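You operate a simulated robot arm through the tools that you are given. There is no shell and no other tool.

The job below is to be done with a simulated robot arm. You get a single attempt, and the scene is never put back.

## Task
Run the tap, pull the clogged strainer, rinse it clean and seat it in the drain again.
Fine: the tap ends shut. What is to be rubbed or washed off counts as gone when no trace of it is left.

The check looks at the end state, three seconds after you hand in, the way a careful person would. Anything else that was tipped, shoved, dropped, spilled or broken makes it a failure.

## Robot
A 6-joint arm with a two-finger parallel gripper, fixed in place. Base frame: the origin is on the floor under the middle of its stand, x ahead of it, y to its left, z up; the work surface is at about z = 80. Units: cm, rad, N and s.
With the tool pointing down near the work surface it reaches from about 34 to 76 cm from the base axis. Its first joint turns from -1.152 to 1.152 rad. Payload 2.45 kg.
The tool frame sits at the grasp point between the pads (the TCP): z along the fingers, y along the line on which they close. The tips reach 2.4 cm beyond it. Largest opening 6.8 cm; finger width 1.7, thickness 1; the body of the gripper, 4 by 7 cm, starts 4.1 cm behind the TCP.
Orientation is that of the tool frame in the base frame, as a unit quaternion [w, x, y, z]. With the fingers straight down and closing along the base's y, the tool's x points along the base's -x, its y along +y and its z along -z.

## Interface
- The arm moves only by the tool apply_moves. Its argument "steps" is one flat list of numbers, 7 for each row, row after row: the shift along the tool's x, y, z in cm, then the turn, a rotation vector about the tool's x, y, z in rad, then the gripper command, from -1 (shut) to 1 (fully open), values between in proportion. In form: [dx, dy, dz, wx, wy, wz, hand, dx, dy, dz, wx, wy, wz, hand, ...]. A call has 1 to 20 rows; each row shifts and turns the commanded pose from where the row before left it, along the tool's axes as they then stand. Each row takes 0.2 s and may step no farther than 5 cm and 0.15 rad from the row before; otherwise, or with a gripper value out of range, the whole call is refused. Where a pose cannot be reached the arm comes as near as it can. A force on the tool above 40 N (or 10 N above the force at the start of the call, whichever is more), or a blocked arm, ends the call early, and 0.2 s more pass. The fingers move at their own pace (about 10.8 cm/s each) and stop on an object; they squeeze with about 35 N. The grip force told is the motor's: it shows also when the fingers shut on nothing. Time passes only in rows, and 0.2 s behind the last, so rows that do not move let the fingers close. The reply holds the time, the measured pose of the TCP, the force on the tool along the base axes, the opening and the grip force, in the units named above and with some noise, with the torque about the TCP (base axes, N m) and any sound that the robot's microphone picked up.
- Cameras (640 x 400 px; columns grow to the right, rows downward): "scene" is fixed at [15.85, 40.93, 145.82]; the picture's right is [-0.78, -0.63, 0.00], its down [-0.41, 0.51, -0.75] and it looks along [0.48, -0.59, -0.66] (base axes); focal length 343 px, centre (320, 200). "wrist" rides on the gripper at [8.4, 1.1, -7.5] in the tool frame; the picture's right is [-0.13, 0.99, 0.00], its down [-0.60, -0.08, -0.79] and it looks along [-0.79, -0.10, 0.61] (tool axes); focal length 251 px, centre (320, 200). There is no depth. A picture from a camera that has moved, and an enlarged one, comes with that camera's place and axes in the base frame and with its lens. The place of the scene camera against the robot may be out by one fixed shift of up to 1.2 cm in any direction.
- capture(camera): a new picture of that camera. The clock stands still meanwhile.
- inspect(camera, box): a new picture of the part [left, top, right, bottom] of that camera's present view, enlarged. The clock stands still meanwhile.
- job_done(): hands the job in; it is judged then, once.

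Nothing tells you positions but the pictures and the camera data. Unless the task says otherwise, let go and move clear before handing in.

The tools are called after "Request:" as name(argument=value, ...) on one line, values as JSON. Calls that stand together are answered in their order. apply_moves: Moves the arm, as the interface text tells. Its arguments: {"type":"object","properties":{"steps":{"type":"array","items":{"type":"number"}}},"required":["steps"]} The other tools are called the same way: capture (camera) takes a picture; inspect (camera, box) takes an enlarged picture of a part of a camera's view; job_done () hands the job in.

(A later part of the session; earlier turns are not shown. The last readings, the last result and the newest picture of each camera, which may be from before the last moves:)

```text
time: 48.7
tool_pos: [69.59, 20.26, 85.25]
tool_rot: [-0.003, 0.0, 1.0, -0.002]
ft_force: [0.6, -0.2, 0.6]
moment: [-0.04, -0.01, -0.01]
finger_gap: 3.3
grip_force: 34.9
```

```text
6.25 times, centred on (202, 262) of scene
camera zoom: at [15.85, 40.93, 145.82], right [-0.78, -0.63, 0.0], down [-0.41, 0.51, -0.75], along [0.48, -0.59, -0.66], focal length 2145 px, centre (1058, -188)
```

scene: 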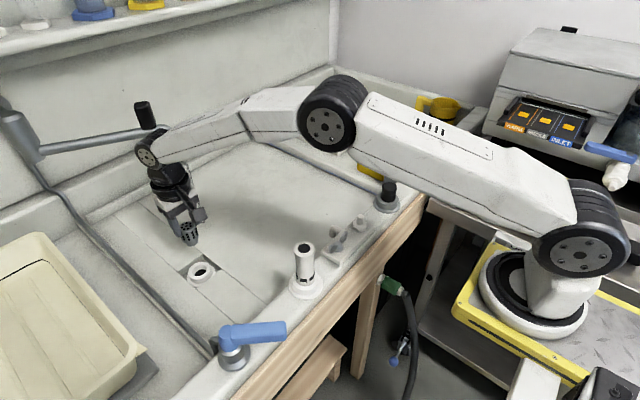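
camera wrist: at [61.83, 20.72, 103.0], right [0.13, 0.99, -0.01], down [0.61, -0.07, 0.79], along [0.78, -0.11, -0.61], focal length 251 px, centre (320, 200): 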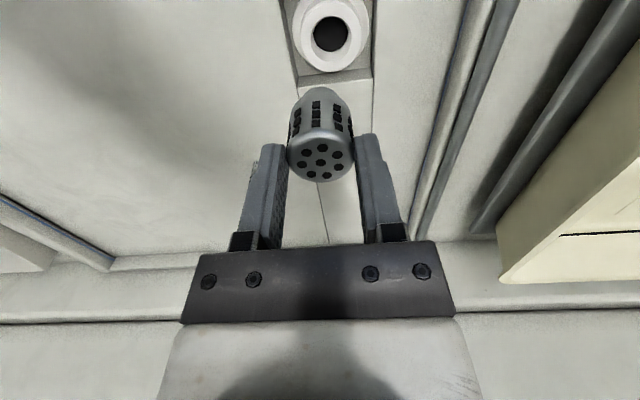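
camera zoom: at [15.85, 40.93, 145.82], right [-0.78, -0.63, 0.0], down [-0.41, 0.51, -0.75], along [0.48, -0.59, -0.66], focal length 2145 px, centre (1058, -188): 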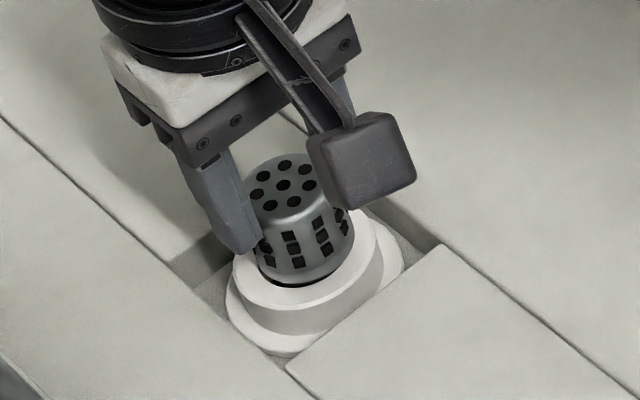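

Only a thin dark gap remains under the shoulder. I'll continue pressing in 0.1 cm steps.

Request:
apply_moves(steps=[0, 0, 0.1, 0, 0, 0, -1, 0, 0, 0.1, 0, 0, 0, -1, 0, 0, 0.1, 0, 0, 0, -1, 0, 0, 0, 0, 0, 0, -1])

Request:
inspect(camera="wrist", box=[240, 20, 400, 200])

Request:
inspect(camera="scene", box=[170, 230, 234, 294])

```text
time: 49.7
tool_pos: [69.68, 20.34, 85.16]
tool_rot: [-0.002, 0.0, 1.0, -0.002]
ft_force: [-7.0, -9.1, 27.5]
moment: [-0.28, 0.18, -0.08]
finger_gap: 3.33
grip_force: 35.7
```

```text
2.22 times, centred on (320, 110) of wrist
camera zoom: at [61.33, 21.42, 92.91], right [0.13, 0.99, 0.0], down [0.61, -0.07, 0.79], along [0.78, -0.11, -0.61], focal length 559 px, centre (320, 400)
```

zoom: 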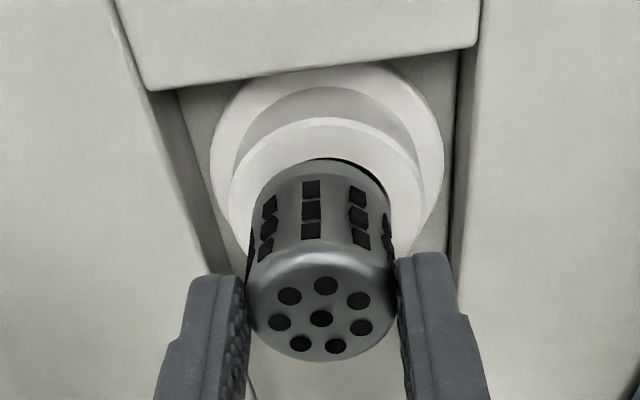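

```text
6.25 times, centred on (202, 262) of scene
camera zoom: at [15.77, 40.89, 145.84], right [-0.78, -0.63, 0.0], down [-0.41, 0.51, -0.75], along [0.48, -0.59, -0.66], focal length 2145 px, centre (1058, -188)
```

zoom: 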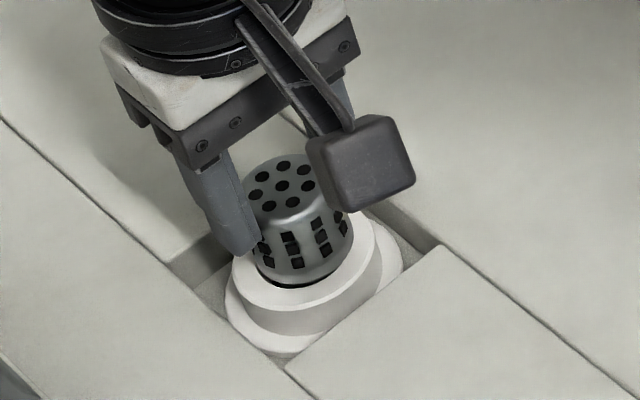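

It touched at 27 N with a sideways push toward -x/-y, so the spigot is slightly off toward +x/+y. I'll ease up, shift about 0.12 cm back each way, and lower again.

Request:
apply_moves(steps=[0, 0, -0.2, 0, 0, 0, -1, 0.12, -0.13, 0, 0, 0, 0, -1, 0, 0, 0.1, 0, 0, 0, -1, 0, 0, 0.1, 0, 0, 0, -1, 0, 0, 0, 0, 0, 0, -1])

Request:
inspect(camera="wrist", box=[240, 20, 400, 200])

Request:
inspect(camera="scene", box=[170, 230, 234, 294])

```text
time: 50.9
tool_pos: [69.72, 20.4, 85.2]
tool_rot: [-0.001, -0.001, 1.0, -0.001]
ft_force: [4.0, 3.5, 22.2]
moment: [0.15, -0.35, -0.02]
finger_gap: 3.33
grip_force: 34.7
```

```text
2.22 times, centred on (320, 110) of wrist
camera zoom: at [61.32, 21.38, 92.89], right [0.13, 0.99, 0.0], down [0.61, -0.08, 0.79], along [0.78, -0.1, -0.61], focal length 559 px, centre (320, 400)
```

zoom: 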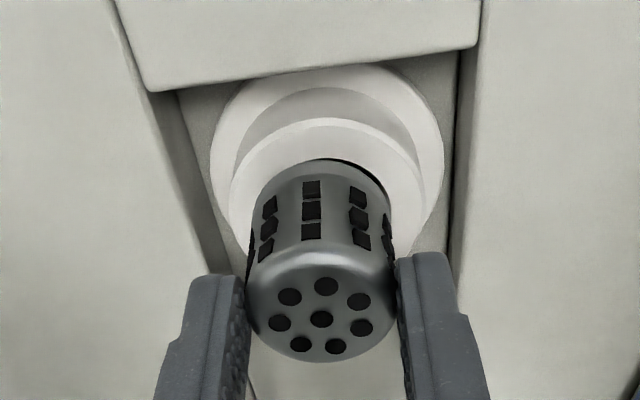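

```text
6.25 times, centred on (202, 262) of scene
camera zoom: at [15.81, 40.92, 145.83], right [-0.78, -0.63, 0.0], down [-0.41, 0.51, -0.75], along [0.48, -0.59, -0.66], focal length 2145 px, centre (1058, -188)
```

zoom: 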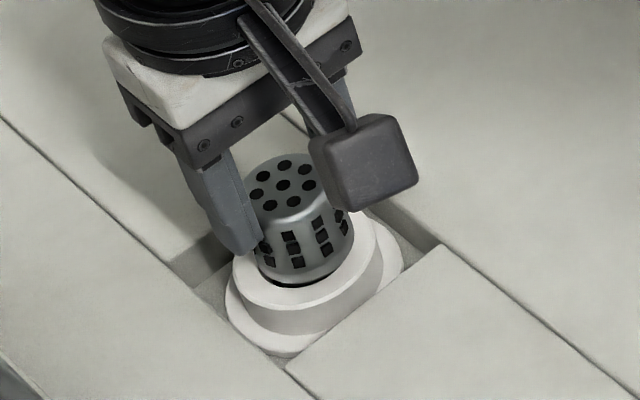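

The sideways force reversed, so it is centred now and only about 0.1 cm from its original height. I'll relax the load, split the difference sideways and release, then check how it sits.

Request:
apply_moves(steps=[-0.06, 0.06, -0.08, 0, 0, 0, -1, 0, 0, 0, 0, 0, 0, -1, 0, 0, 0, 0, 0, 0, 0.2, 0, 0, 0, 0, 0, 0, 0.5, 0, 0, 0, 0, 0, 0, 0.5])

Request:
inspect(camera="wrist", box=[240, 20, 400, 200])

Request:
inspect(camera="scene", box=[170, 230, 234, 294])

```text
time: 52.1
tool_pos: [69.49, 20.31, 85.01]
tool_rot: [-0.004, 0.001, 1.0, -0.003]
ft_force: [0.6, 0.2, 0.0]
moment: [-0.03, -0.01, 0.02]
finger_gap: 5.08
grip_force: 0.0
```

```text
2.22 times, centred on (320, 110) of wrist
camera zoom: at [61.28, 21.34, 92.68], right [0.13, 0.99, -0.01], down [0.61, -0.07, 0.79], along [0.78, -0.11, -0.62], focal length 559 px, centre (320, 400)
```

zoom: 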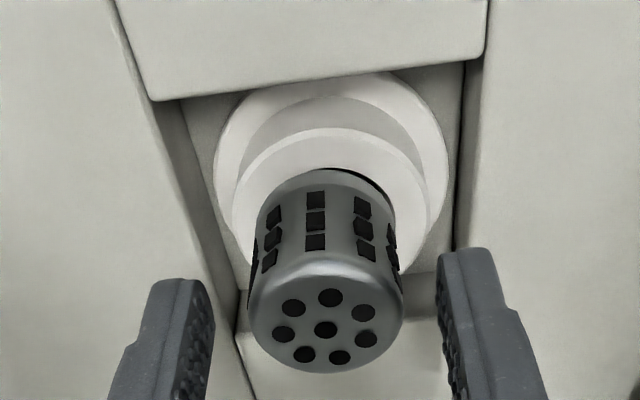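

```text
6.25 times, centred on (202, 262) of scene
camera zoom: at [15.85, 40.93, 145.82], right [-0.78, -0.63, 0.0], down [-0.41, 0.51, -0.75], along [0.48, -0.59, -0.66], focal length 2145 px, centre (1058, -188)
```

zoom: 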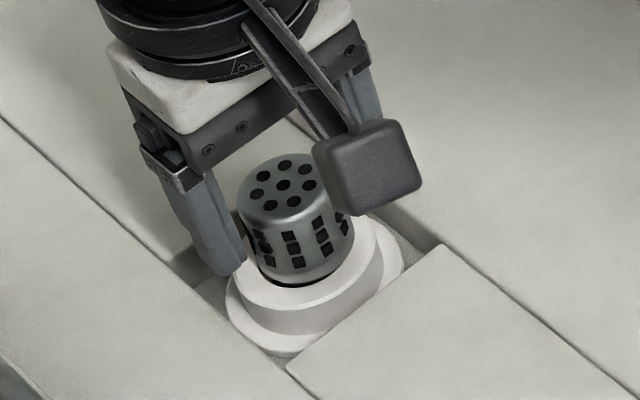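

It's released and standing upright, but looks roughly 0.1–0.15 cm high compared with the start. I'll raise the hand, close the fingers and press gently on the middle of the cap to seat it fully.

Request:
apply_moves(steps=[0, 0, -1.2, 0, 0, 0, 0.5, 0, 0, -1.4, 0, 0, 0, 0.5, 0, 0, -1.4, 0, 0, 0, 0.5, 0.25, 0.15, 0, 0, 0, 0, -1, 0, 0, 0, 0, 0, 0, -1, 0, 0, 0, 0, 0, 0, -1])

Request:
inspect(camera="wrist", box=[240, 20, 400, 200])

Request:
inspect(camera="scene", box=[170, 230, 234, 294])

```text
time: 53.5
tool_pos: [69.5, 20.31, 88.91]
tool_rot: [-0.004, 0.001, 1.0, -0.003]
ft_force: [0.4, 0.5, 0.1]
moment: [-0.01, 0.03, 0.01]
finger_gap: 0.0
grip_force: 23.9
```

```text
2.22 times, centred on (320, 110) of wrist
camera zoom: at [61.11, 21.47, 96.68], right [0.13, 0.99, -0.01], down [0.61, -0.07, 0.79], along [0.78, -0.11, -0.61], focal length 559 px, centre (320, 400)
```

zoom: 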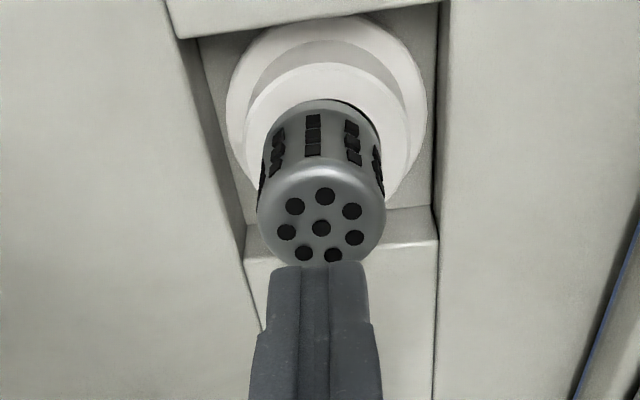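

```text
6.25 times, centred on (202, 262) of scene
camera zoom: at [15.85, 40.93, 145.82], right [-0.78, -0.63, 0.0], down [-0.41, 0.51, -0.75], along [0.48, -0.59, -0.66], focal length 2145 px, centre (1058, -188)
```

zoom: 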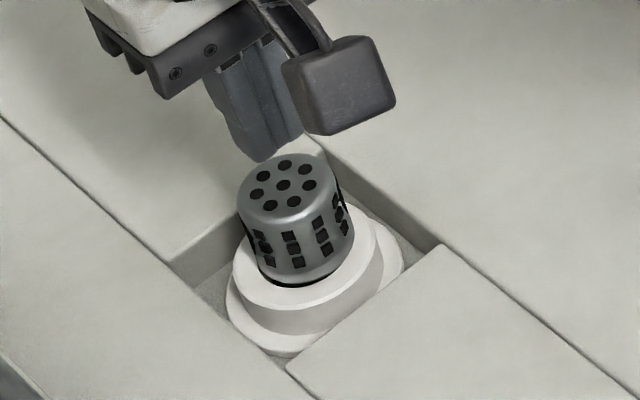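

The closed fingers are centred over the cap. I'll press down in small steps and read the force.

Request:
apply_moves(steps=[0, 0, 1.0, 0, 0, 0, -1, 0, 0, 0.4, 0, 0, 0, -1, 0, 0, 0.2, 0, 0, 0, -1, 0, 0, 0.1, 0, 0, 0, -1, 0, 0, 0.1, 0, 0, 0, -1, 0, 0, 0, 0, 0, 0, -1])

Request:
inspect(camera="scene", box=[170, 230, 234, 294])

Request:
inspect(camera="wrist", box=[240, 20, 400, 200])

```text
time: 54.9
tool_pos: [69.39, 20.54, 87.2]
tool_rot: [-0.005, 0.0, 1.0, -0.003]
ft_force: [-0.4, 0.0, -0.1]
moment: [-0.04, 0.0, 0.03]
finger_gap: 0.01
grip_force: 23.4
```

```text
6.25 times, centred on (202, 262) of scene
camera zoom: at [15.85, 40.93, 145.82], right [-0.78, -0.63, 0.0], down [-0.41, 0.51, -0.75], along [0.48, -0.59, -0.66], focal length 2145 px, centre (1058, -188)
```

zoom: 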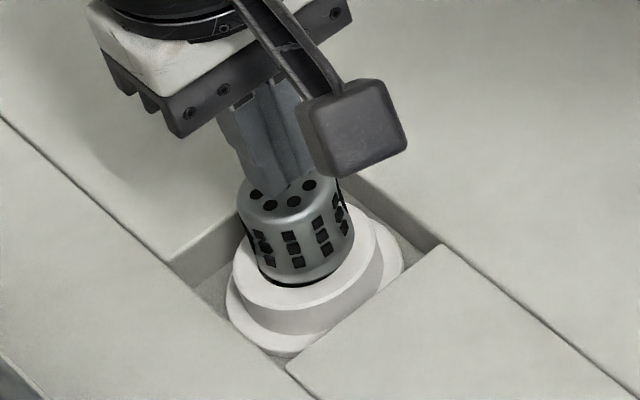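

```text
2.22 times, centred on (320, 110) of wrist
camera zoom: at [61.07, 21.53, 94.85], right [0.13, 0.99, -0.01], down [0.61, -0.07, 0.79], along [0.78, -0.11, -0.61], focal length 559 px, centre (320, 400)
```

zoom: 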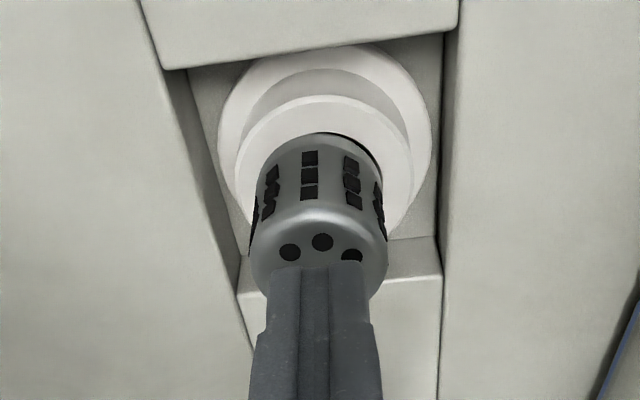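

No contact yet, and the tips are just above the cap. I'll continue down in 0.1 cm steps.

Request:
apply_moves(steps=[0, 0, 0.1, 0, 0, 0, -1, 0, 0, 0.1, 0, 0, 0, -1, 0, 0, 0.1, 0, 0, 0, -1, 0, 0, 0.1, 0, 0, 0, -1])

Request:
inspect(camera="scene", box=[170, 230, 234, 294])

```text
time: 55.9
tool_pos: [69.36, 20.6, 86.83]
tool_rot: [-0.005, 0.0, 1.0, -0.002]
ft_force: [0.1, -0.5, 0.4]
moment: [-0.01, -0.02, -0.02]
finger_gap: 0.01
grip_force: 23.2
```

```text
6.25 times, centred on (202, 262) of scene
camera zoom: at [15.85, 40.93, 145.82], right [-0.78, -0.63, 0.0], down [-0.41, 0.51, -0.75], along [0.48, -0.59, -0.66], focal length 2145 px, centre (1058, -188)
```

zoom: 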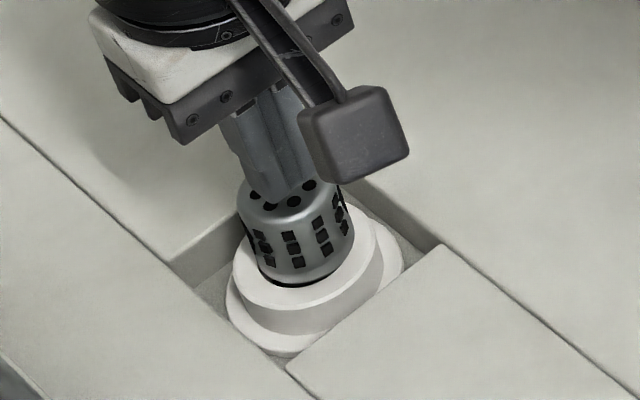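

Still no contact at tip height 84.4. Continuing carefully.

Request:
apply_moves(steps=[0, 0, 0.1, 0, 0, 0, -1, 0, 0, 0.1, 0, 0, 0, -1, 0, 0, 0.1, 0, 0, 0, -1])

Request:
inspect(camera="scene", box=[170, 230, 234, 294])

```text
time: 56.7
tool_pos: [69.3, 20.54, 86.61]
tool_rot: [-0.004, 0.0, 1.0, -0.002]
ft_force: [-0.1, -0.4, 0.0]
moment: [-0.02, 0.01, 0.01]
finger_gap: 0.0
grip_force: 23.6
```

```text
6.25 times, centred on (202, 262) of scene
camera zoom: at [15.85, 40.93, 145.82], right [-0.78, -0.63, 0.0], down [-0.41, 0.51, -0.75], along [0.48, -0.59, -0.66], focal length 2145 px, centre (1058, -188)
```

zoom: 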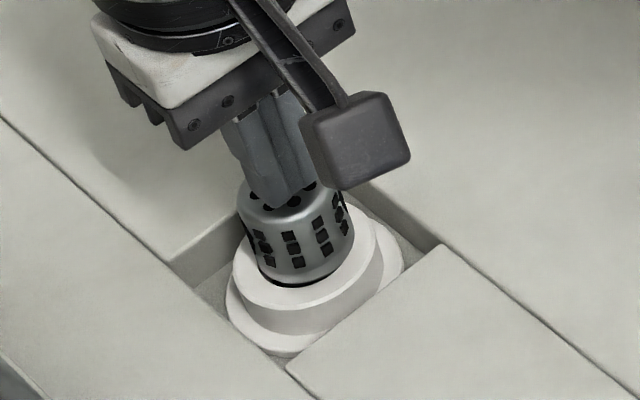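

The tips are visually at the cap now. A few more 0.1 cm steps should give contact.

Request:
apply_moves(steps=[0, 0, 0.1, 0, 0, 0, -1, 0, 0, 0.1, 0, 0, 0, -1])

Request:
inspect(camera="wrist", box=[240, 20, 400, 200])

```text
time: 57.3
tool_pos: [69.39, 20.5, 86.45]
tool_rot: [-0.004, 0.0, 1.0, -0.003]
ft_force: [0.7, -0.4, 0.4]
moment: [-0.01, -0.01, 0.02]
finger_gap: 0.0
grip_force: 24.0
```

```text
2.22 times, centred on (320, 110) of wrist
camera zoom: at [61.09, 21.53, 94.13], right [0.13, 0.99, -0.01], down [0.61, -0.07, 0.79], along [0.78, -0.11, -0.61], focal length 559 px, centre (320, 400)
```

zoom: 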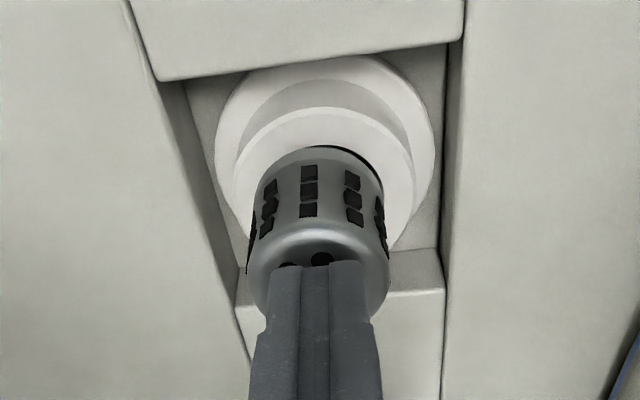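

Still only near contact. I'll continue with 0.1 cm steps, watching the force.

Request:
apply_moves(steps=[0, 0, 0.1, 0, 0, 0, -1, 0, 0, 0.1, 0, 0, 0, -1])

Request:
inspect(camera="scene", box=[170, 230, 234, 294])

```text
time: 57.9
tool_pos: [69.38, 20.43, 86.28]
tool_rot: [-0.004, 0.0, 1.0, -0.003]
ft_force: [-0.1, 1.2, -0.4]
moment: [-0.02, 0.0, -0.01]
finger_gap: 0.0
grip_force: 24.0
```

```text
6.25 times, centred on (202, 262) of scene
camera zoom: at [15.85, 40.93, 145.82], right [-0.78, -0.63, 0.0], down [-0.41, 0.51, -0.75], along [0.48, -0.59, -0.66], focal length 2145 px, centre (1058, -188)
```

zoom: 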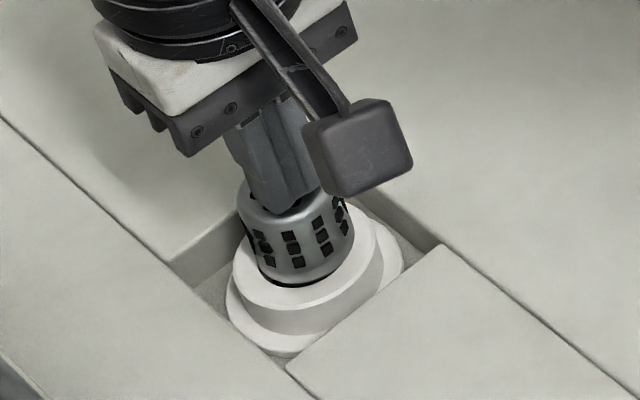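

Still no load. Two more small steps.

Request:
apply_moves(steps=[0, 0, 0.1, 0, 0, 0, -1, 0, 0, 0.1, 0, 0, 0, -1])

Request:
inspect(camera="scene", box=[170, 230, 234, 294])

```text
time: 58.5
tool_pos: [69.49, 20.47, 86.08]
tool_rot: [-0.003, 0.0, 1.0, -0.001]
ft_force: [-3.1, -0.6, 12.0]
moment: [-0.01, 0.05, -0.03]
finger_gap: 0.01
grip_force: 23.8
```

```text
6.25 times, centred on (202, 262) of scene
camera zoom: at [15.82, 40.92, 145.83], right [-0.78, -0.63, 0.0], down [-0.41, 0.51, -0.75], along [0.48, -0.59, -0.66], focal length 2145 px, centre (1058, -188)
```

zoom: 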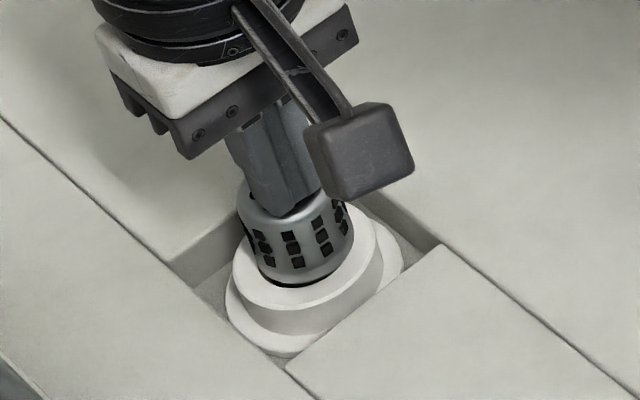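

Contact at 12 N, so the cap top is at about z 83.75. I'll push a little further, up to about 30 N, and see whether it sinks.

Request:
apply_moves(steps=[0, 0, 0.1, 0, 0, 0, -1, 0, 0, 0.08, 0, 0, 0, -1])

Request:
inspect(camera="scene", box=[170, 230, 234, 294])

Request:
inspect(camera="wrist", box=[240, 20, 400, 200])

```text
time: 59.1
tool_pos: [69.42, 20.65, 86.02]
tool_rot: [-0.003, 0.001, 1.0, -0.002]
ft_force: [-15.0, -3.6, 32.4]
moment: [-0.11, 0.28, -0.02]
finger_gap: 0.0
grip_force: 23.5
```

```text
6.25 times, centred on (202, 262) of scene
camera zoom: at [15.74, 40.9, 145.85], right [-0.78, -0.63, 0.0], down [-0.41, 0.51, -0.75], along [0.48, -0.59, -0.66], focal length 2145 px, centre (1058, -188)
```

zoom: 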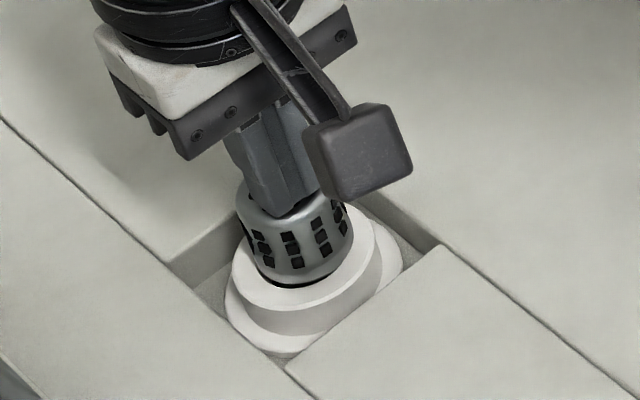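

```text
2.22 times, centred on (320, 110) of wrist
camera zoom: at [61.07, 21.54, 93.75], right [0.13, 0.99, -0.01], down [0.61, -0.07, 0.79], along [0.78, -0.1, -0.61], focal length 559 px, centre (320, 400)
```

zoom: 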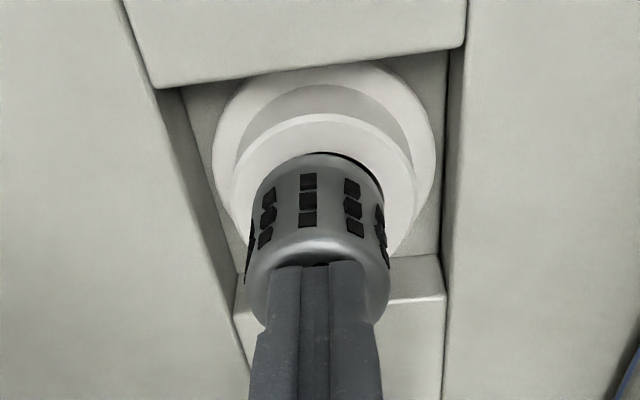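

It doesn't sink further at 32 N, so it may already be bottomed. I'll lift the hand well clear and compare against my very first close-up using the same crop.

Request:
apply_moves(steps=[0, 0, -0.5, 0, 0, 0, -1, 0, 0, -3, 0, 0, 0, -1, 0, 0, -4, 0, 0, 0, -1, 4, 0, -2, 0, 0, 0, -1, 4, 0, 0, 0, 0, 0, -1, 0, 0, 0, 0, 0, 0, -1])

Request:
inspect(camera="scene", box=[170, 240, 230, 300])

Request:
inspect(camera="wrist", box=[250, 60, 390, 160])

Request:
capture(camera="wrist")

```text
time: 60.5
tool_pos: [61.39, 20.52, 95.56]
tool_rot: [-0.004, 0.0, 1.0, -0.003]
ft_force: [0.4, -1.1, -0.1]
moment: [-0.02, 0.02, -0.03]
finger_gap: 0.02
grip_force: 23.9
```

```text
6.67 times, centred on (200, 270) of scene
camera zoom: at [15.85, 40.93, 145.82], right [-0.78, -0.63, 0.0], down [-0.41, 0.51, -0.75], along [0.48, -0.59, -0.66], focal length 2288 px, centre (1120, -267)
```

zoom: 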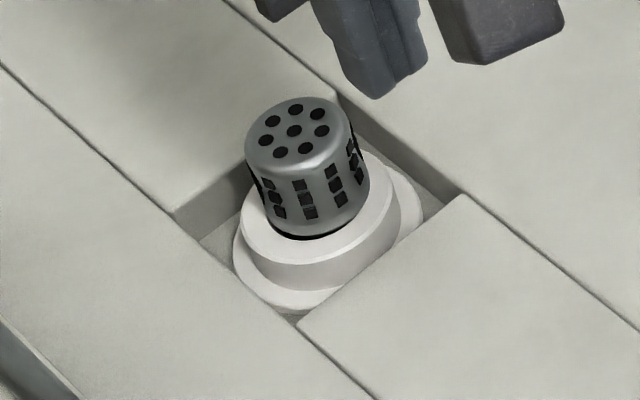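

```text
4.00 times, centred on (320, 110) of wrist
camera zoom: at [53.05, 21.58, 103.25], right [0.13, 0.99, -0.01], down [0.61, -0.07, 0.79], along [0.78, -0.1, -0.61], focal length 1006 px, centre (320, 560)
```

zoom: 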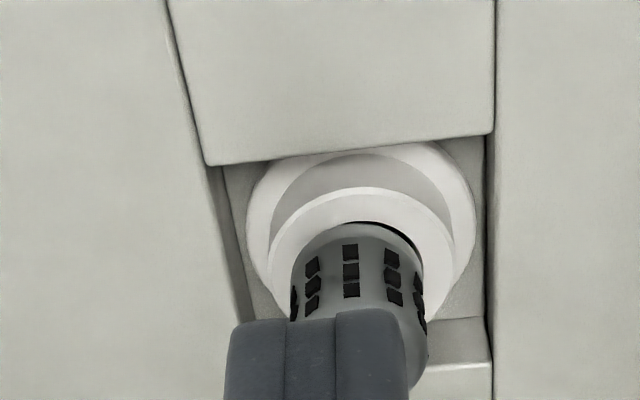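

```text
taken
camera wrist: at [53.05, 21.58, 103.25], right [0.13, 0.99, -0.01], down [0.61, -0.07, 0.79], along [0.78, -0.1, -0.61], focal length 251 px, centre (320, 200)
```

wrist: 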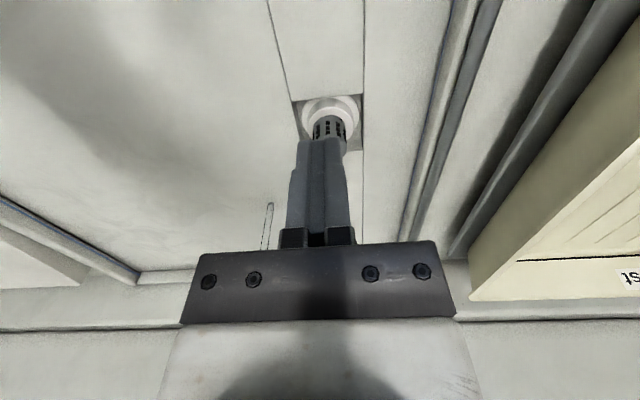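

Compared with the first close-up, the cap sits about 0.15 cm higher and a thin dark gap shows on the -x/+y side, so it isn't fully home. I'll zoom in closer to see whether it's tilted or offset.

Request:
inspect(camera="scene", box=[184, 246, 216, 276])

Request:
apply_moves(steps=[0, 4, -2, 0, 0, 0, -1, 0, 4, -2, 0, 0, 0, -1, 0, 0, 0, 0, 0, 0, -1])

Request:
inspect(camera="wrist", box=[200, 70, 320, 160])

Request:
capture(camera="wrist")

```text
13.33 times, centred on (200, 261) of scene
camera zoom: at [15.85, 40.93, 145.82], right [-0.78, -0.63, 0.0], down [-0.41, 0.51, -0.75], along [0.48, -0.59, -0.66], focal length 4575 px, centre (1920, -613)
```

zoom: 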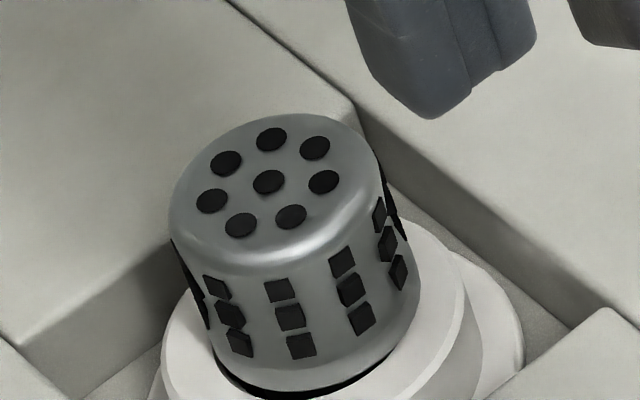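

```text
time: 61.3
tool_pos: [61.5, 28.38, 99.25]
tool_rot: [-0.004, 0.0, 1.0, -0.003]
ft_force: [1.1, 0.0, 0.4]
moment: [0.02, 0.01, 0.03]
finger_gap: 0.0
grip_force: 23.6
```

```text
4.44 times, centred on (260, 115) of wrist
camera zoom: at [53.08, 29.3, 106.88], right [0.13, 0.99, -0.01], down [0.61, -0.07, 0.79], along [0.78, -0.11, -0.62], focal length 1118 px, centre (587, 578)
```

zoom: 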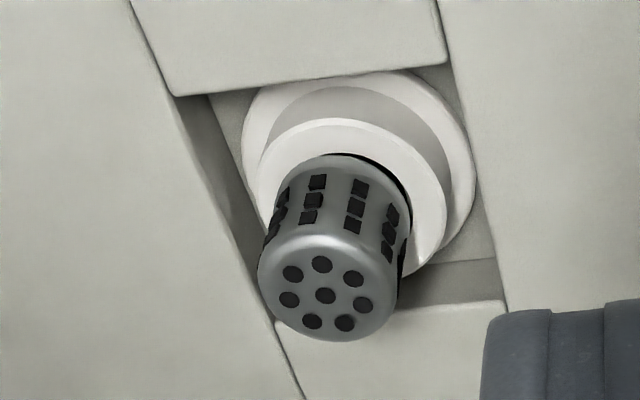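

```text
taken
camera wrist: at [53.08, 29.3, 106.88], right [0.13, 0.99, -0.01], down [0.61, -0.07, 0.79], along [0.78, -0.11, -0.62], focal length 251 px, centre (320, 200)
```

wrist: 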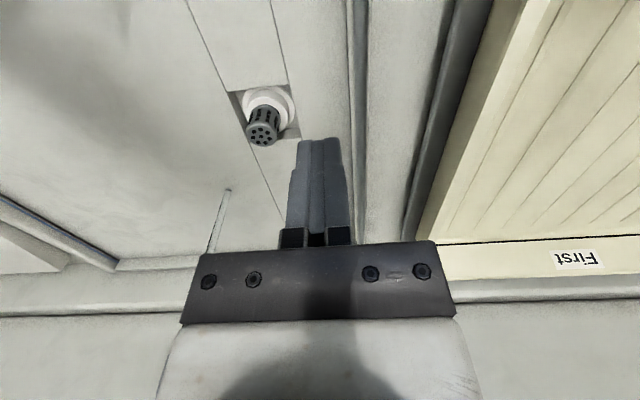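

The strainer looks marginally high with the gap larger on the +y side, so it needs to be worked in. I'll come back over it with open fingers, re-grip it centred at about [70.0, 20.3], and wiggle it down like a person would.

Request:
apply_moves(steps=[-2.85, -2.69, 0, 0, 0, 0, 0.5, -2.85, -2.69, 0, 0, 0, 0, 0.5, -2.85, -2.69, 0, 0, 0, 0, 0.5, 0, 0, 3.6, 0, 0, 0, 0.5, 0, 0, 3.6, 0, 0, 0, 0.5, 0, 0, 2, 0, 0, 0, 0.5, 0, 0, 0, 0, 0, 0, 0.5])

Request:
inspect(camera="wrist", box=[240, 20, 400, 200])

Request:
inspect(camera="scene", box=[170, 230, 234, 294])

```text
time: 62.9
tool_pos: [69.88, 20.45, 89.81]
tool_rot: [-0.004, 0.0, 1.0, -0.002]
ft_force: [-0.3, 0.2, -0.7]
moment: [0.02, 0.05, 0.0]
finger_gap: 5.1
grip_force: 0.0
```

```text
2.22 times, centred on (320, 110) of wrist
camera zoom: at [61.6, 21.45, 97.62], right [0.13, 0.99, -0.01], down [0.61, -0.07, 0.79], along [0.78, -0.1, -0.61], focal length 559 px, centre (320, 400)
```

zoom: 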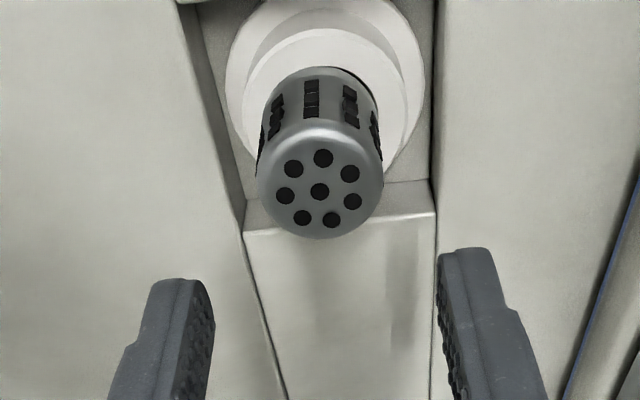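

```text
6.25 times, centred on (202, 262) of scene
camera zoom: at [15.85, 40.93, 145.82], right [-0.78, -0.63, 0.0], down [-0.41, 0.51, -0.75], along [0.48, -0.59, -0.66], focal length 2145 px, centre (1058, -188)
```

zoom: 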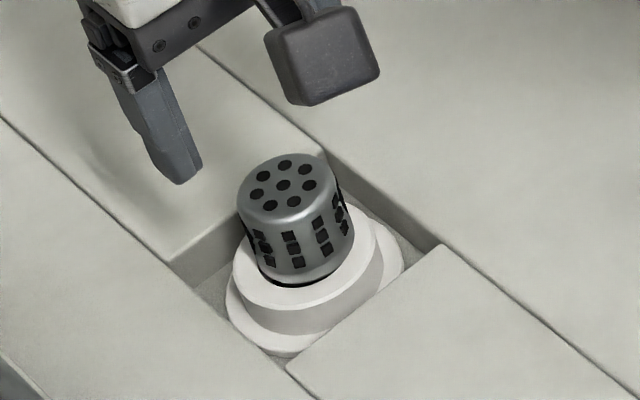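

The strainer is about 0.1 cm toward -y relative to the collar centre. I'll lower around it, grip it and look at the gap while the pads hold it straight.

Request:
apply_moves(steps=[0, 0, 2.5, 0, 0, 0, 0.5, 0, 0, 2.1, 0, 0, 0, 0.5, 0, 0, 0, 0, 0, 0, 0.5, 0, 0, 0, 0, 0, 0, -1, 0, 0, 0, 0, 0, 0, -1, 0, 0, 0, 0, 0, 0, -1])

Request:
inspect(camera="wrist", box=[240, 20, 400, 200])

Request:
inspect(camera="scene", box=[170, 230, 234, 294])

```text
time: 64.3
tool_pos: [69.99, 20.29, 85.66]
tool_rot: [-0.003, 0.001, 1.0, -0.003]
ft_force: [1.4, -0.6, 0.5]
moment: [-0.06, -0.09, -0.04]
finger_gap: 3.32
grip_force: 35.1
```

```text
2.22 times, centred on (320, 110) of wrist
camera zoom: at [61.71, 21.42, 93.24], right [0.13, 0.99, -0.01], down [0.61, -0.07, 0.79], along [0.78, -0.11, -0.61], focal length 559 px, centre (320, 400)
```

zoom: 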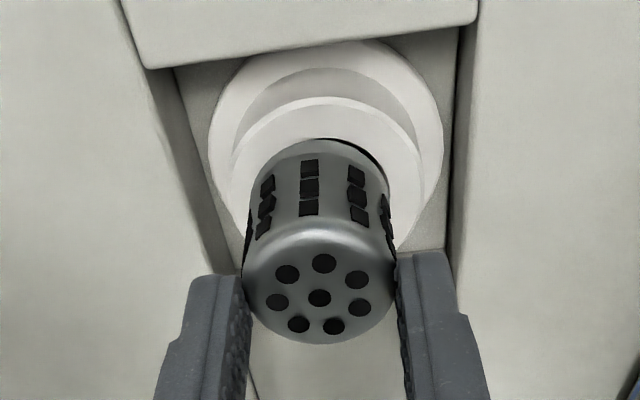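

```text
6.25 times, centred on (202, 262) of scene
camera zoom: at [15.86, 40.93, 145.82], right [-0.78, -0.63, 0.0], down [-0.41, 0.51, -0.75], along [0.48, -0.59, -0.66], focal length 2145 px, centre (1058, -188)
```

zoom: 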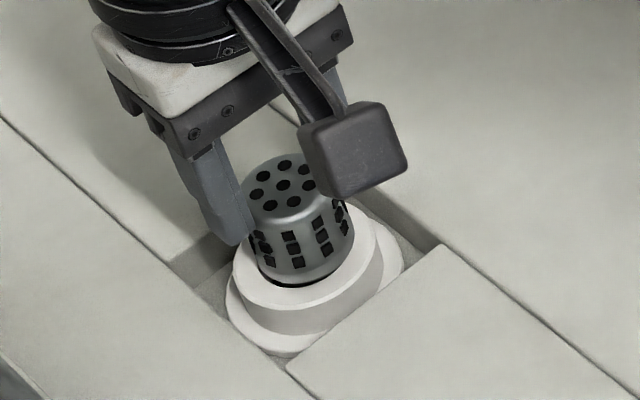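

The pads hold it straight and forces are near zero, but the offset to the collar (about 0.1 cm toward -y) remains. I'll lift it slightly, shift +y by 0.1 cm and work it down with small twists.

Request:
apply_moves(steps=[0, 0, -0.3, 0, 0, 0, -1, 0, 0.1, 0, 0, 0, 0, -1, 0, 0, 0.1, 0, 0, 0.06, -1, 0, 0, 0.1, 0, 0, -0.12, -1, 0, 0, 0.1, 0, 0, 0.12, -1, 0, 0, 0.08, 0, 0, -0.12, -1, 0, 0, 0.05, 0, 0, 0.06, -1])

Request:
inspect(camera="wrist", box=[240, 20, 400, 200])

Request:
inspect(camera="scene", box=[170, 230, 234, 294])

```text
time: 65.9
tool_pos: [70.02, 20.44, 85.42]
tool_rot: [-0.003, -0.002, 1.0, -0.002]
ft_force: [-0.6, 0.9, 10.7]
moment: [0.01, 0.13, 0.25]
finger_gap: 3.31
grip_force: 35.0
```

```text
2.22 times, centred on (320, 110) of wrist
camera zoom: at [61.68, 21.53, 93.17], right [0.13, 0.99, 0.0], down [0.61, -0.07, 0.79], along [0.78, -0.1, -0.61], focal length 559 px, centre (320, 400)
```

zoom: 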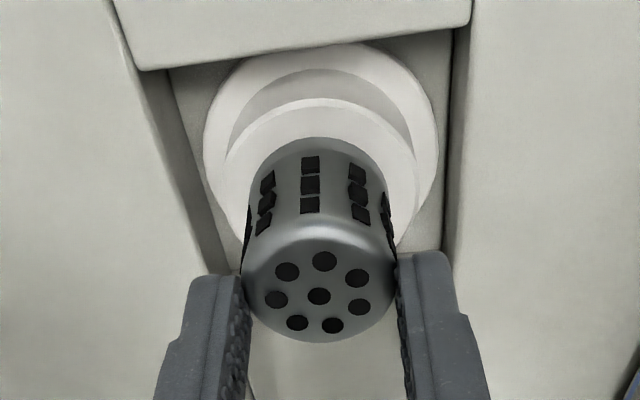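

```text
6.25 times, centred on (202, 262) of scene
camera zoom: at [15.83, 40.93, 145.83], right [-0.78, -0.63, 0.0], down [-0.41, 0.51, -0.75], along [0.48, -0.59, -0.66], focal length 2145 px, centre (1058, -188)
```

zoom: 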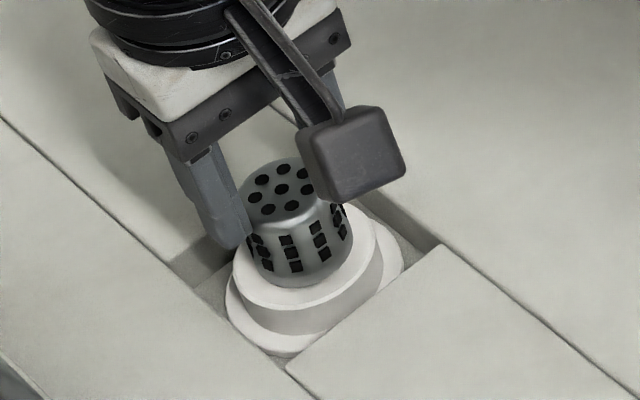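

The dark gap has vanished and the cap is back at its original position in the scene view, so it's fully seated with 11 N bottoming force. I'll ease the load, release and lift straight up.

Request:
apply_moves(steps=[0, 0, -0.08, 0, 0, 0, -1, 0, 0, 0, 0, 0, 0, 0.0, 0, 0, 0, 0, 0, 0, 0.4, 0, 0, 0, 0, 0, 0, 0.5, 0, 0, -1, 0, 0, 0, 0.5, 0, 0, -2, 0, 0, 0, 0.5, 0, 0, -3, 0, 0, 0, 0.5, 0, 0, -4, 0, 0, 0, 0.5, 0, 0, 0, 0, 0, 0, 0.5])

Request:
inspect(camera="scene", box=[170, 240, 230, 300])

Request:
inspect(camera="wrist", box=[250, 0, 390, 120])

```text
time: 67.9
tool_pos: [70.02, 20.55, 95.48]
tool_rot: [-0.005, 0.0, 1.0, -0.003]
ft_force: [0.2, -0.1, 0.0]
moment: [-0.01, 0.0, 0.0]
finger_gap: 5.12
grip_force: 0.1
```

```text
6.67 times, centred on (200, 270) of scene
camera zoom: at [15.85, 40.93, 145.82], right [-0.78, -0.63, 0.0], down [-0.41, 0.51, -0.75], along [0.48, -0.59, -0.66], focal length 2288 px, centre (1120, -267)
```

zoom: 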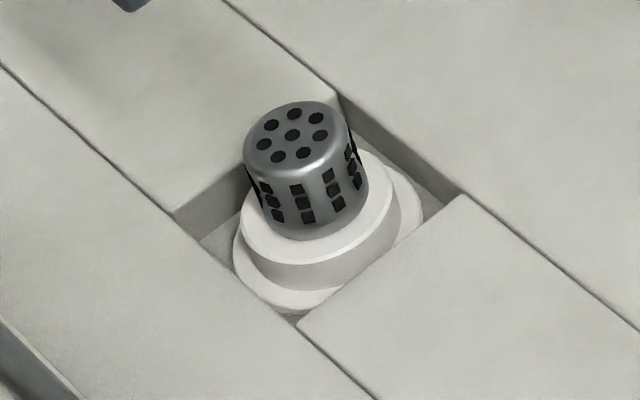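

```text
3.33 times, centred on (320, 60) of wrist
camera zoom: at [61.75, 21.48, 103.17], right [0.13, 0.99, -0.01], down [0.61, -0.07, 0.79], along [0.78, -0.11, -0.62], focal length 838 px, centre (320, 667)
```

zoom: 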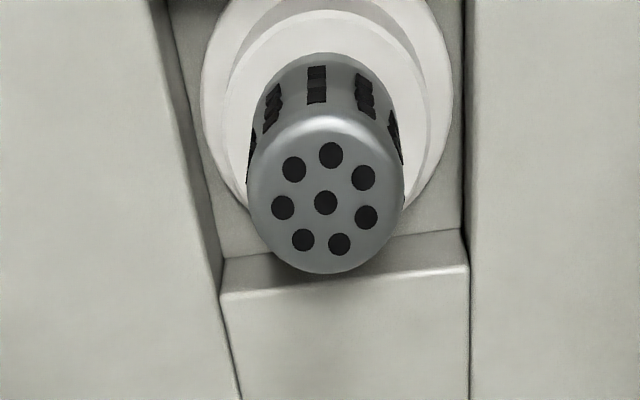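

The strainer is flush again, matching the first picture, and shows only bare metal. Next I'll shut the tap by moving over to the lever's robot side with closed fingers, staying high.

Request:
apply_moves(steps=[0, 0, -3.9, 0, 0, 0, -1, 0, 0, -3.9, 0, 0, 0, -1, 0, 0, -3.9, 0, 0, 0, -1, 4.46, 1, 0, 0, 0, 0, -1, 4.46, 1, 0, 0, 0, 0, -1, 4.46, 1, 0, 0, 0, 0, -1, 4.46, 1, 0, 0, 0, 0, -1, 4.46, 1, 0, 0, 0, 0, -1, 4.46, 1, 0, 0, 0, 0, -1, 4.46, 1, 0, 0, 0, 0, -1, 4.46, 1, 0, 0, 0, 0, -1, 0, 0, 0, 0, 0, 0, -1, 0, 0, 0, 0, 0, 0, -1])

Request:
capture(camera="wrist")

Request:
capture(camera="scene")

```text
time: 70.7
tool_pos: [34.33, 28.77, 107.58]
tool_rot: [-0.003, 0.0, 1.0, -0.003]
ft_force: [-0.6, 0.1, 0.1]
moment: [-0.02, -0.02, 0.04]
finger_gap: 0.0
grip_force: 23.7
```

```text
taken
camera wrist: at [25.94, 29.82, 115.22], right [0.13, 0.99, -0.01], down [0.61, -0.07, 0.79], along [0.78, -0.11, -0.61], focal length 251 px, centre (320, 200)
```

wrist: 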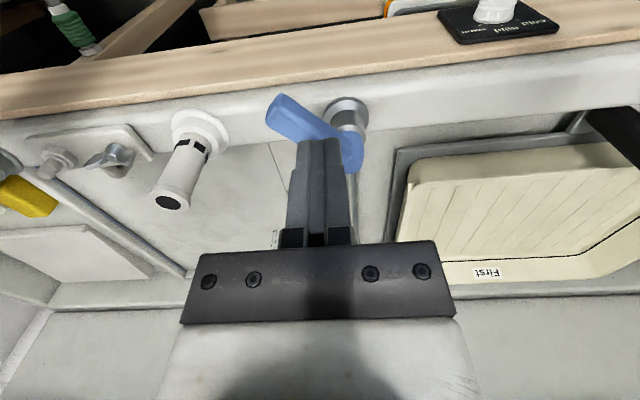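

```text
taken
```

scene: 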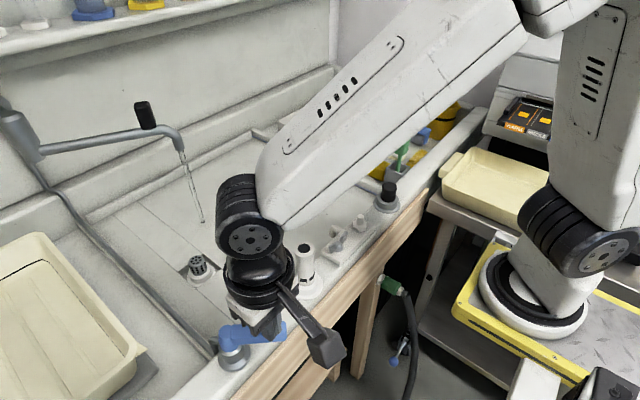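

The handle is at about -132° with its tip near [37.2, 24.7]; the water is still running. I'll lower on its cw side and push it back along its arc toward the original stop.

Request:
apply_moves(steps=[0, 0, 3.5, 0, 0, 0, -1, 0, 0, 3.5, 0, 0, 0, -1, 0, 0, 3.4, 0, 0, 0, -1, -0.93, -1.1, 0, 0, 0, 0, -1, -0.93, -1.1, 0, 0, 0, 0, -1, -0.58, -0.86, 0, 0, 0, 0, -1, -0.66, -0.74, 0, 0, 0, 0, -1, -0.77, -0.64, 0, 0, 0, 0, -1, -0.84, -0.53, 0, 0, 0, 0, -1])

Request:
capture(camera="wrist")

Request:
capture(camera="scene")

```text
time: 72.7
tool_pos: [39.12, 23.68, 97.13]
tool_rot: [-0.005, 0.0, 1.0, -0.002]
ft_force: [0.0, -0.4, 0.2]
moment: [0.02, 0.0, 0.0]
finger_gap: 0.0
grip_force: 23.0
```

```text
taken
camera wrist: at [30.84, 24.7, 104.75], right [0.13, 0.99, -0.01], down [0.61, -0.07, 0.79], along [0.78, -0.11, -0.62], focal length 251 px, centre (320, 200)
```

wrist: 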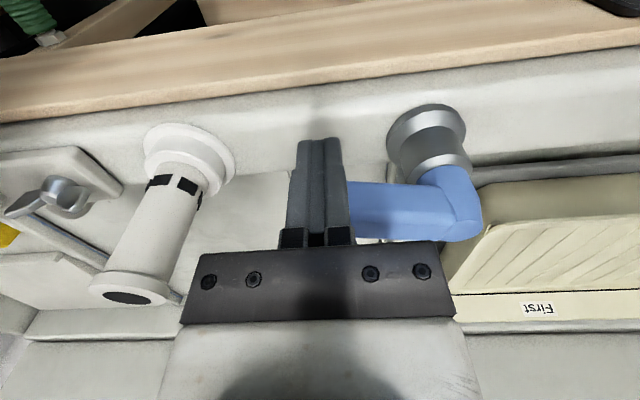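

```text
taken
```

scene: 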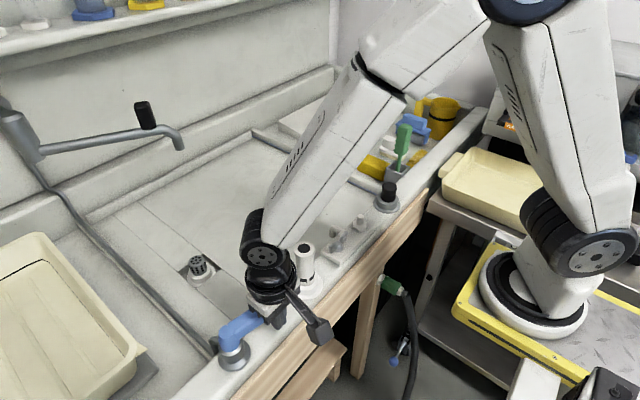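

The stream has stopped. I'll push the lever the last bit to its original stop, gently.

Request:
apply_moves(steps=[-0.7, -0.3, 0, 0, 0, 0, -1, -0.4, -0.15, 0, 0, 0, 0, -1, -0.25, -0.05, 0, 0, 0, 0, -1])

Request:
inspect(camera="scene", box=[180, 220, 340, 380])

Request:
inspect(camera="scene", box=[130, 90, 250, 240])

```text
time: 73.5
tool_pos: [40.51, 23.06, 96.96]
tool_rot: [-0.004, 0.001, 1.0, -0.002]
ft_force: [0.1, -0.1, -0.2]
moment: [0.02, 0.02, -0.03]
finger_gap: 0.02
grip_force: 23.5
```

```text
2.50 times, centred on (260, 300) of scene
camera zoom: at [15.85, 40.93, 145.82], right [-0.78, -0.63, 0.0], down [-0.41, 0.51, -0.75], along [0.48, -0.59, -0.66], focal length 858 px, centre (470, -50)
```

zoom: 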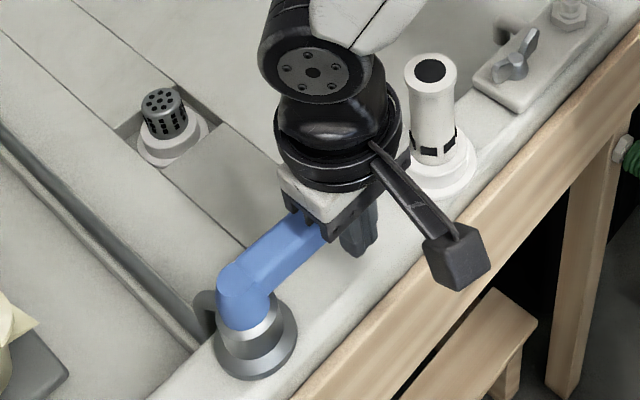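

```text
2.67 times, centred on (190, 165) of scene
camera zoom: at [15.85, 40.93, 145.82], right [-0.78, -0.63, 0.0], down [-0.41, 0.51, -0.75], along [0.48, -0.59, -0.66], focal length 915 px, centre (667, 293)
```

zoom: 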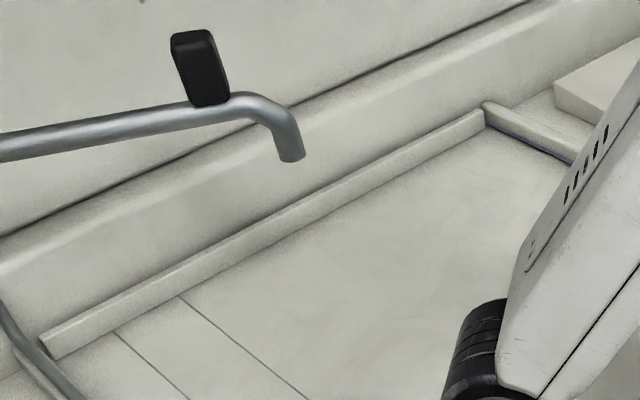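

The spout is dry and the lever is almost at its original place. One or two more small nudges to feel the stop.

Request:
apply_moves(steps=[-0.2, 0, 0, 0, 0, 0, -1, -0.15, 0, 0, 0, 0, 0, -1])

```text
time: 74.1
tool_pos: [40.93, 23.11, 96.91]
tool_rot: [-0.005, 0.0, 1.0, -0.002]
ft_force: [-0.6, -0.2, -0.7]
moment: [0.01, 0.0, -0.04]
finger_gap: 0.0
grip_force: 23.6
```

Request:
apply_moves(steps=[-0.15, 0, 0, 0, 0, 0, -1, -0.1, 0, 0, 0, 0, 0, -1])

Request:
inspect(camera="scene", box=[200, 280, 290, 380])

```text
time: 74.7
tool_pos: [40.89, 23.15, 96.87]
tool_rot: [-0.005, 0.0, 1.0, -0.003]
ft_force: [-9.2, -2.4, -0.6]
moment: [0.03, -0.1, 0.02]
finger_gap: 0.0
grip_force: 23.1
```

```text
4.00 times, centred on (245, 330) of scene
camera zoom: at [15.83, 40.93, 145.83], right [-0.78, -0.63, 0.0], down [-0.41, 0.51, -0.75], along [0.48, -0.59, -0.66], focal length 1372 px, centre (620, -320)
```

zoom: 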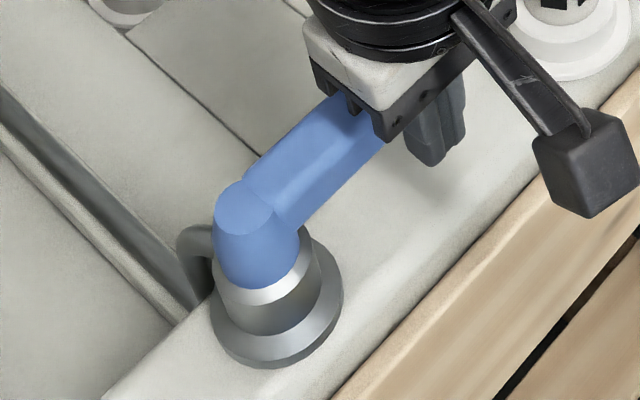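

The lever is at its stop (9 N back-force) exactly where it began, and the tap is shut. I'll back off, rise, and take a look at the strainer from the opposite (-y) side.

Request:
apply_moves(steps=[0.8, 0, 0, 0, 0, 0, -1, 0.8, 0, 0, 0, 0, 0, -1, 0, 0, -4.5, 0, 0, 0, -1, 0, 0, -4.5, 0, 0, 0, -1, 0, 0, -4.5, 0, 0, 0, -1, 0, 0, -2, 0, 0, 0, -1, -2, -4, 0, 0, 0, 0, -1, -2, -4, 0, 0, 0, 0, -1, -2, -4, 0, 0, 0, 0, -1, -2, -4, 0, 0, 0, 0, -1, -2, -4, 0, 0, 0, 0, -1, 0, 0, 0, 0, 0, -0.15, 0, 0, 0, 0, 0, 0, -0.15, 1, 0, 0, 0, 0, 0, -0.15, 1, 0, 0, 0, 0, 0, -0.15, 1, 0, 0, 0, 0, 0, -0.15, 1, 0, 0, 0, 0, 0, 0, 1])

Request:
capture(camera="wrist")

Request:
capture(camera="scene")

```text
time: 78.3
tool_pos: [49.59, 3.23, 112.4]
tool_rot: [-0.005, -0.368, 0.93, 0.0]
ft_force: [0.1, -0.8, -0.6]
moment: [-0.04, -0.05, 0.0]
finger_gap: 6.8
grip_force: 0.1
```

```text
taken
camera wrist: at [42.78, -1.85, 120.17], right [-0.58, 0.81, 0.0], down [0.5, 0.36, 0.79], along [0.64, 0.46, -0.62], focal length 251 px, centre (320, 200)
```

wrist: 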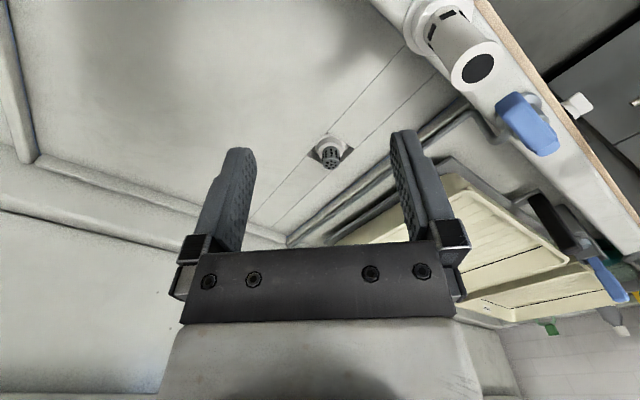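

```text
taken
```

scene: 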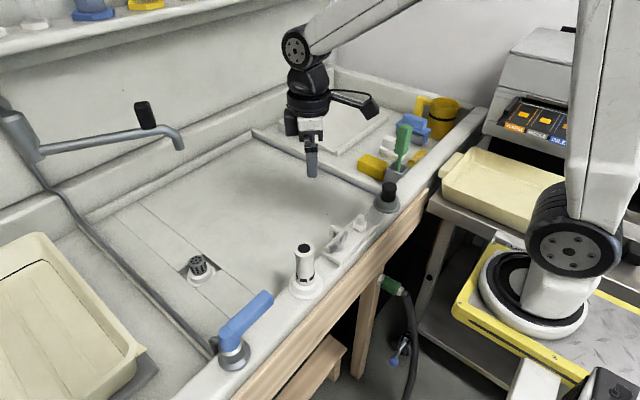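

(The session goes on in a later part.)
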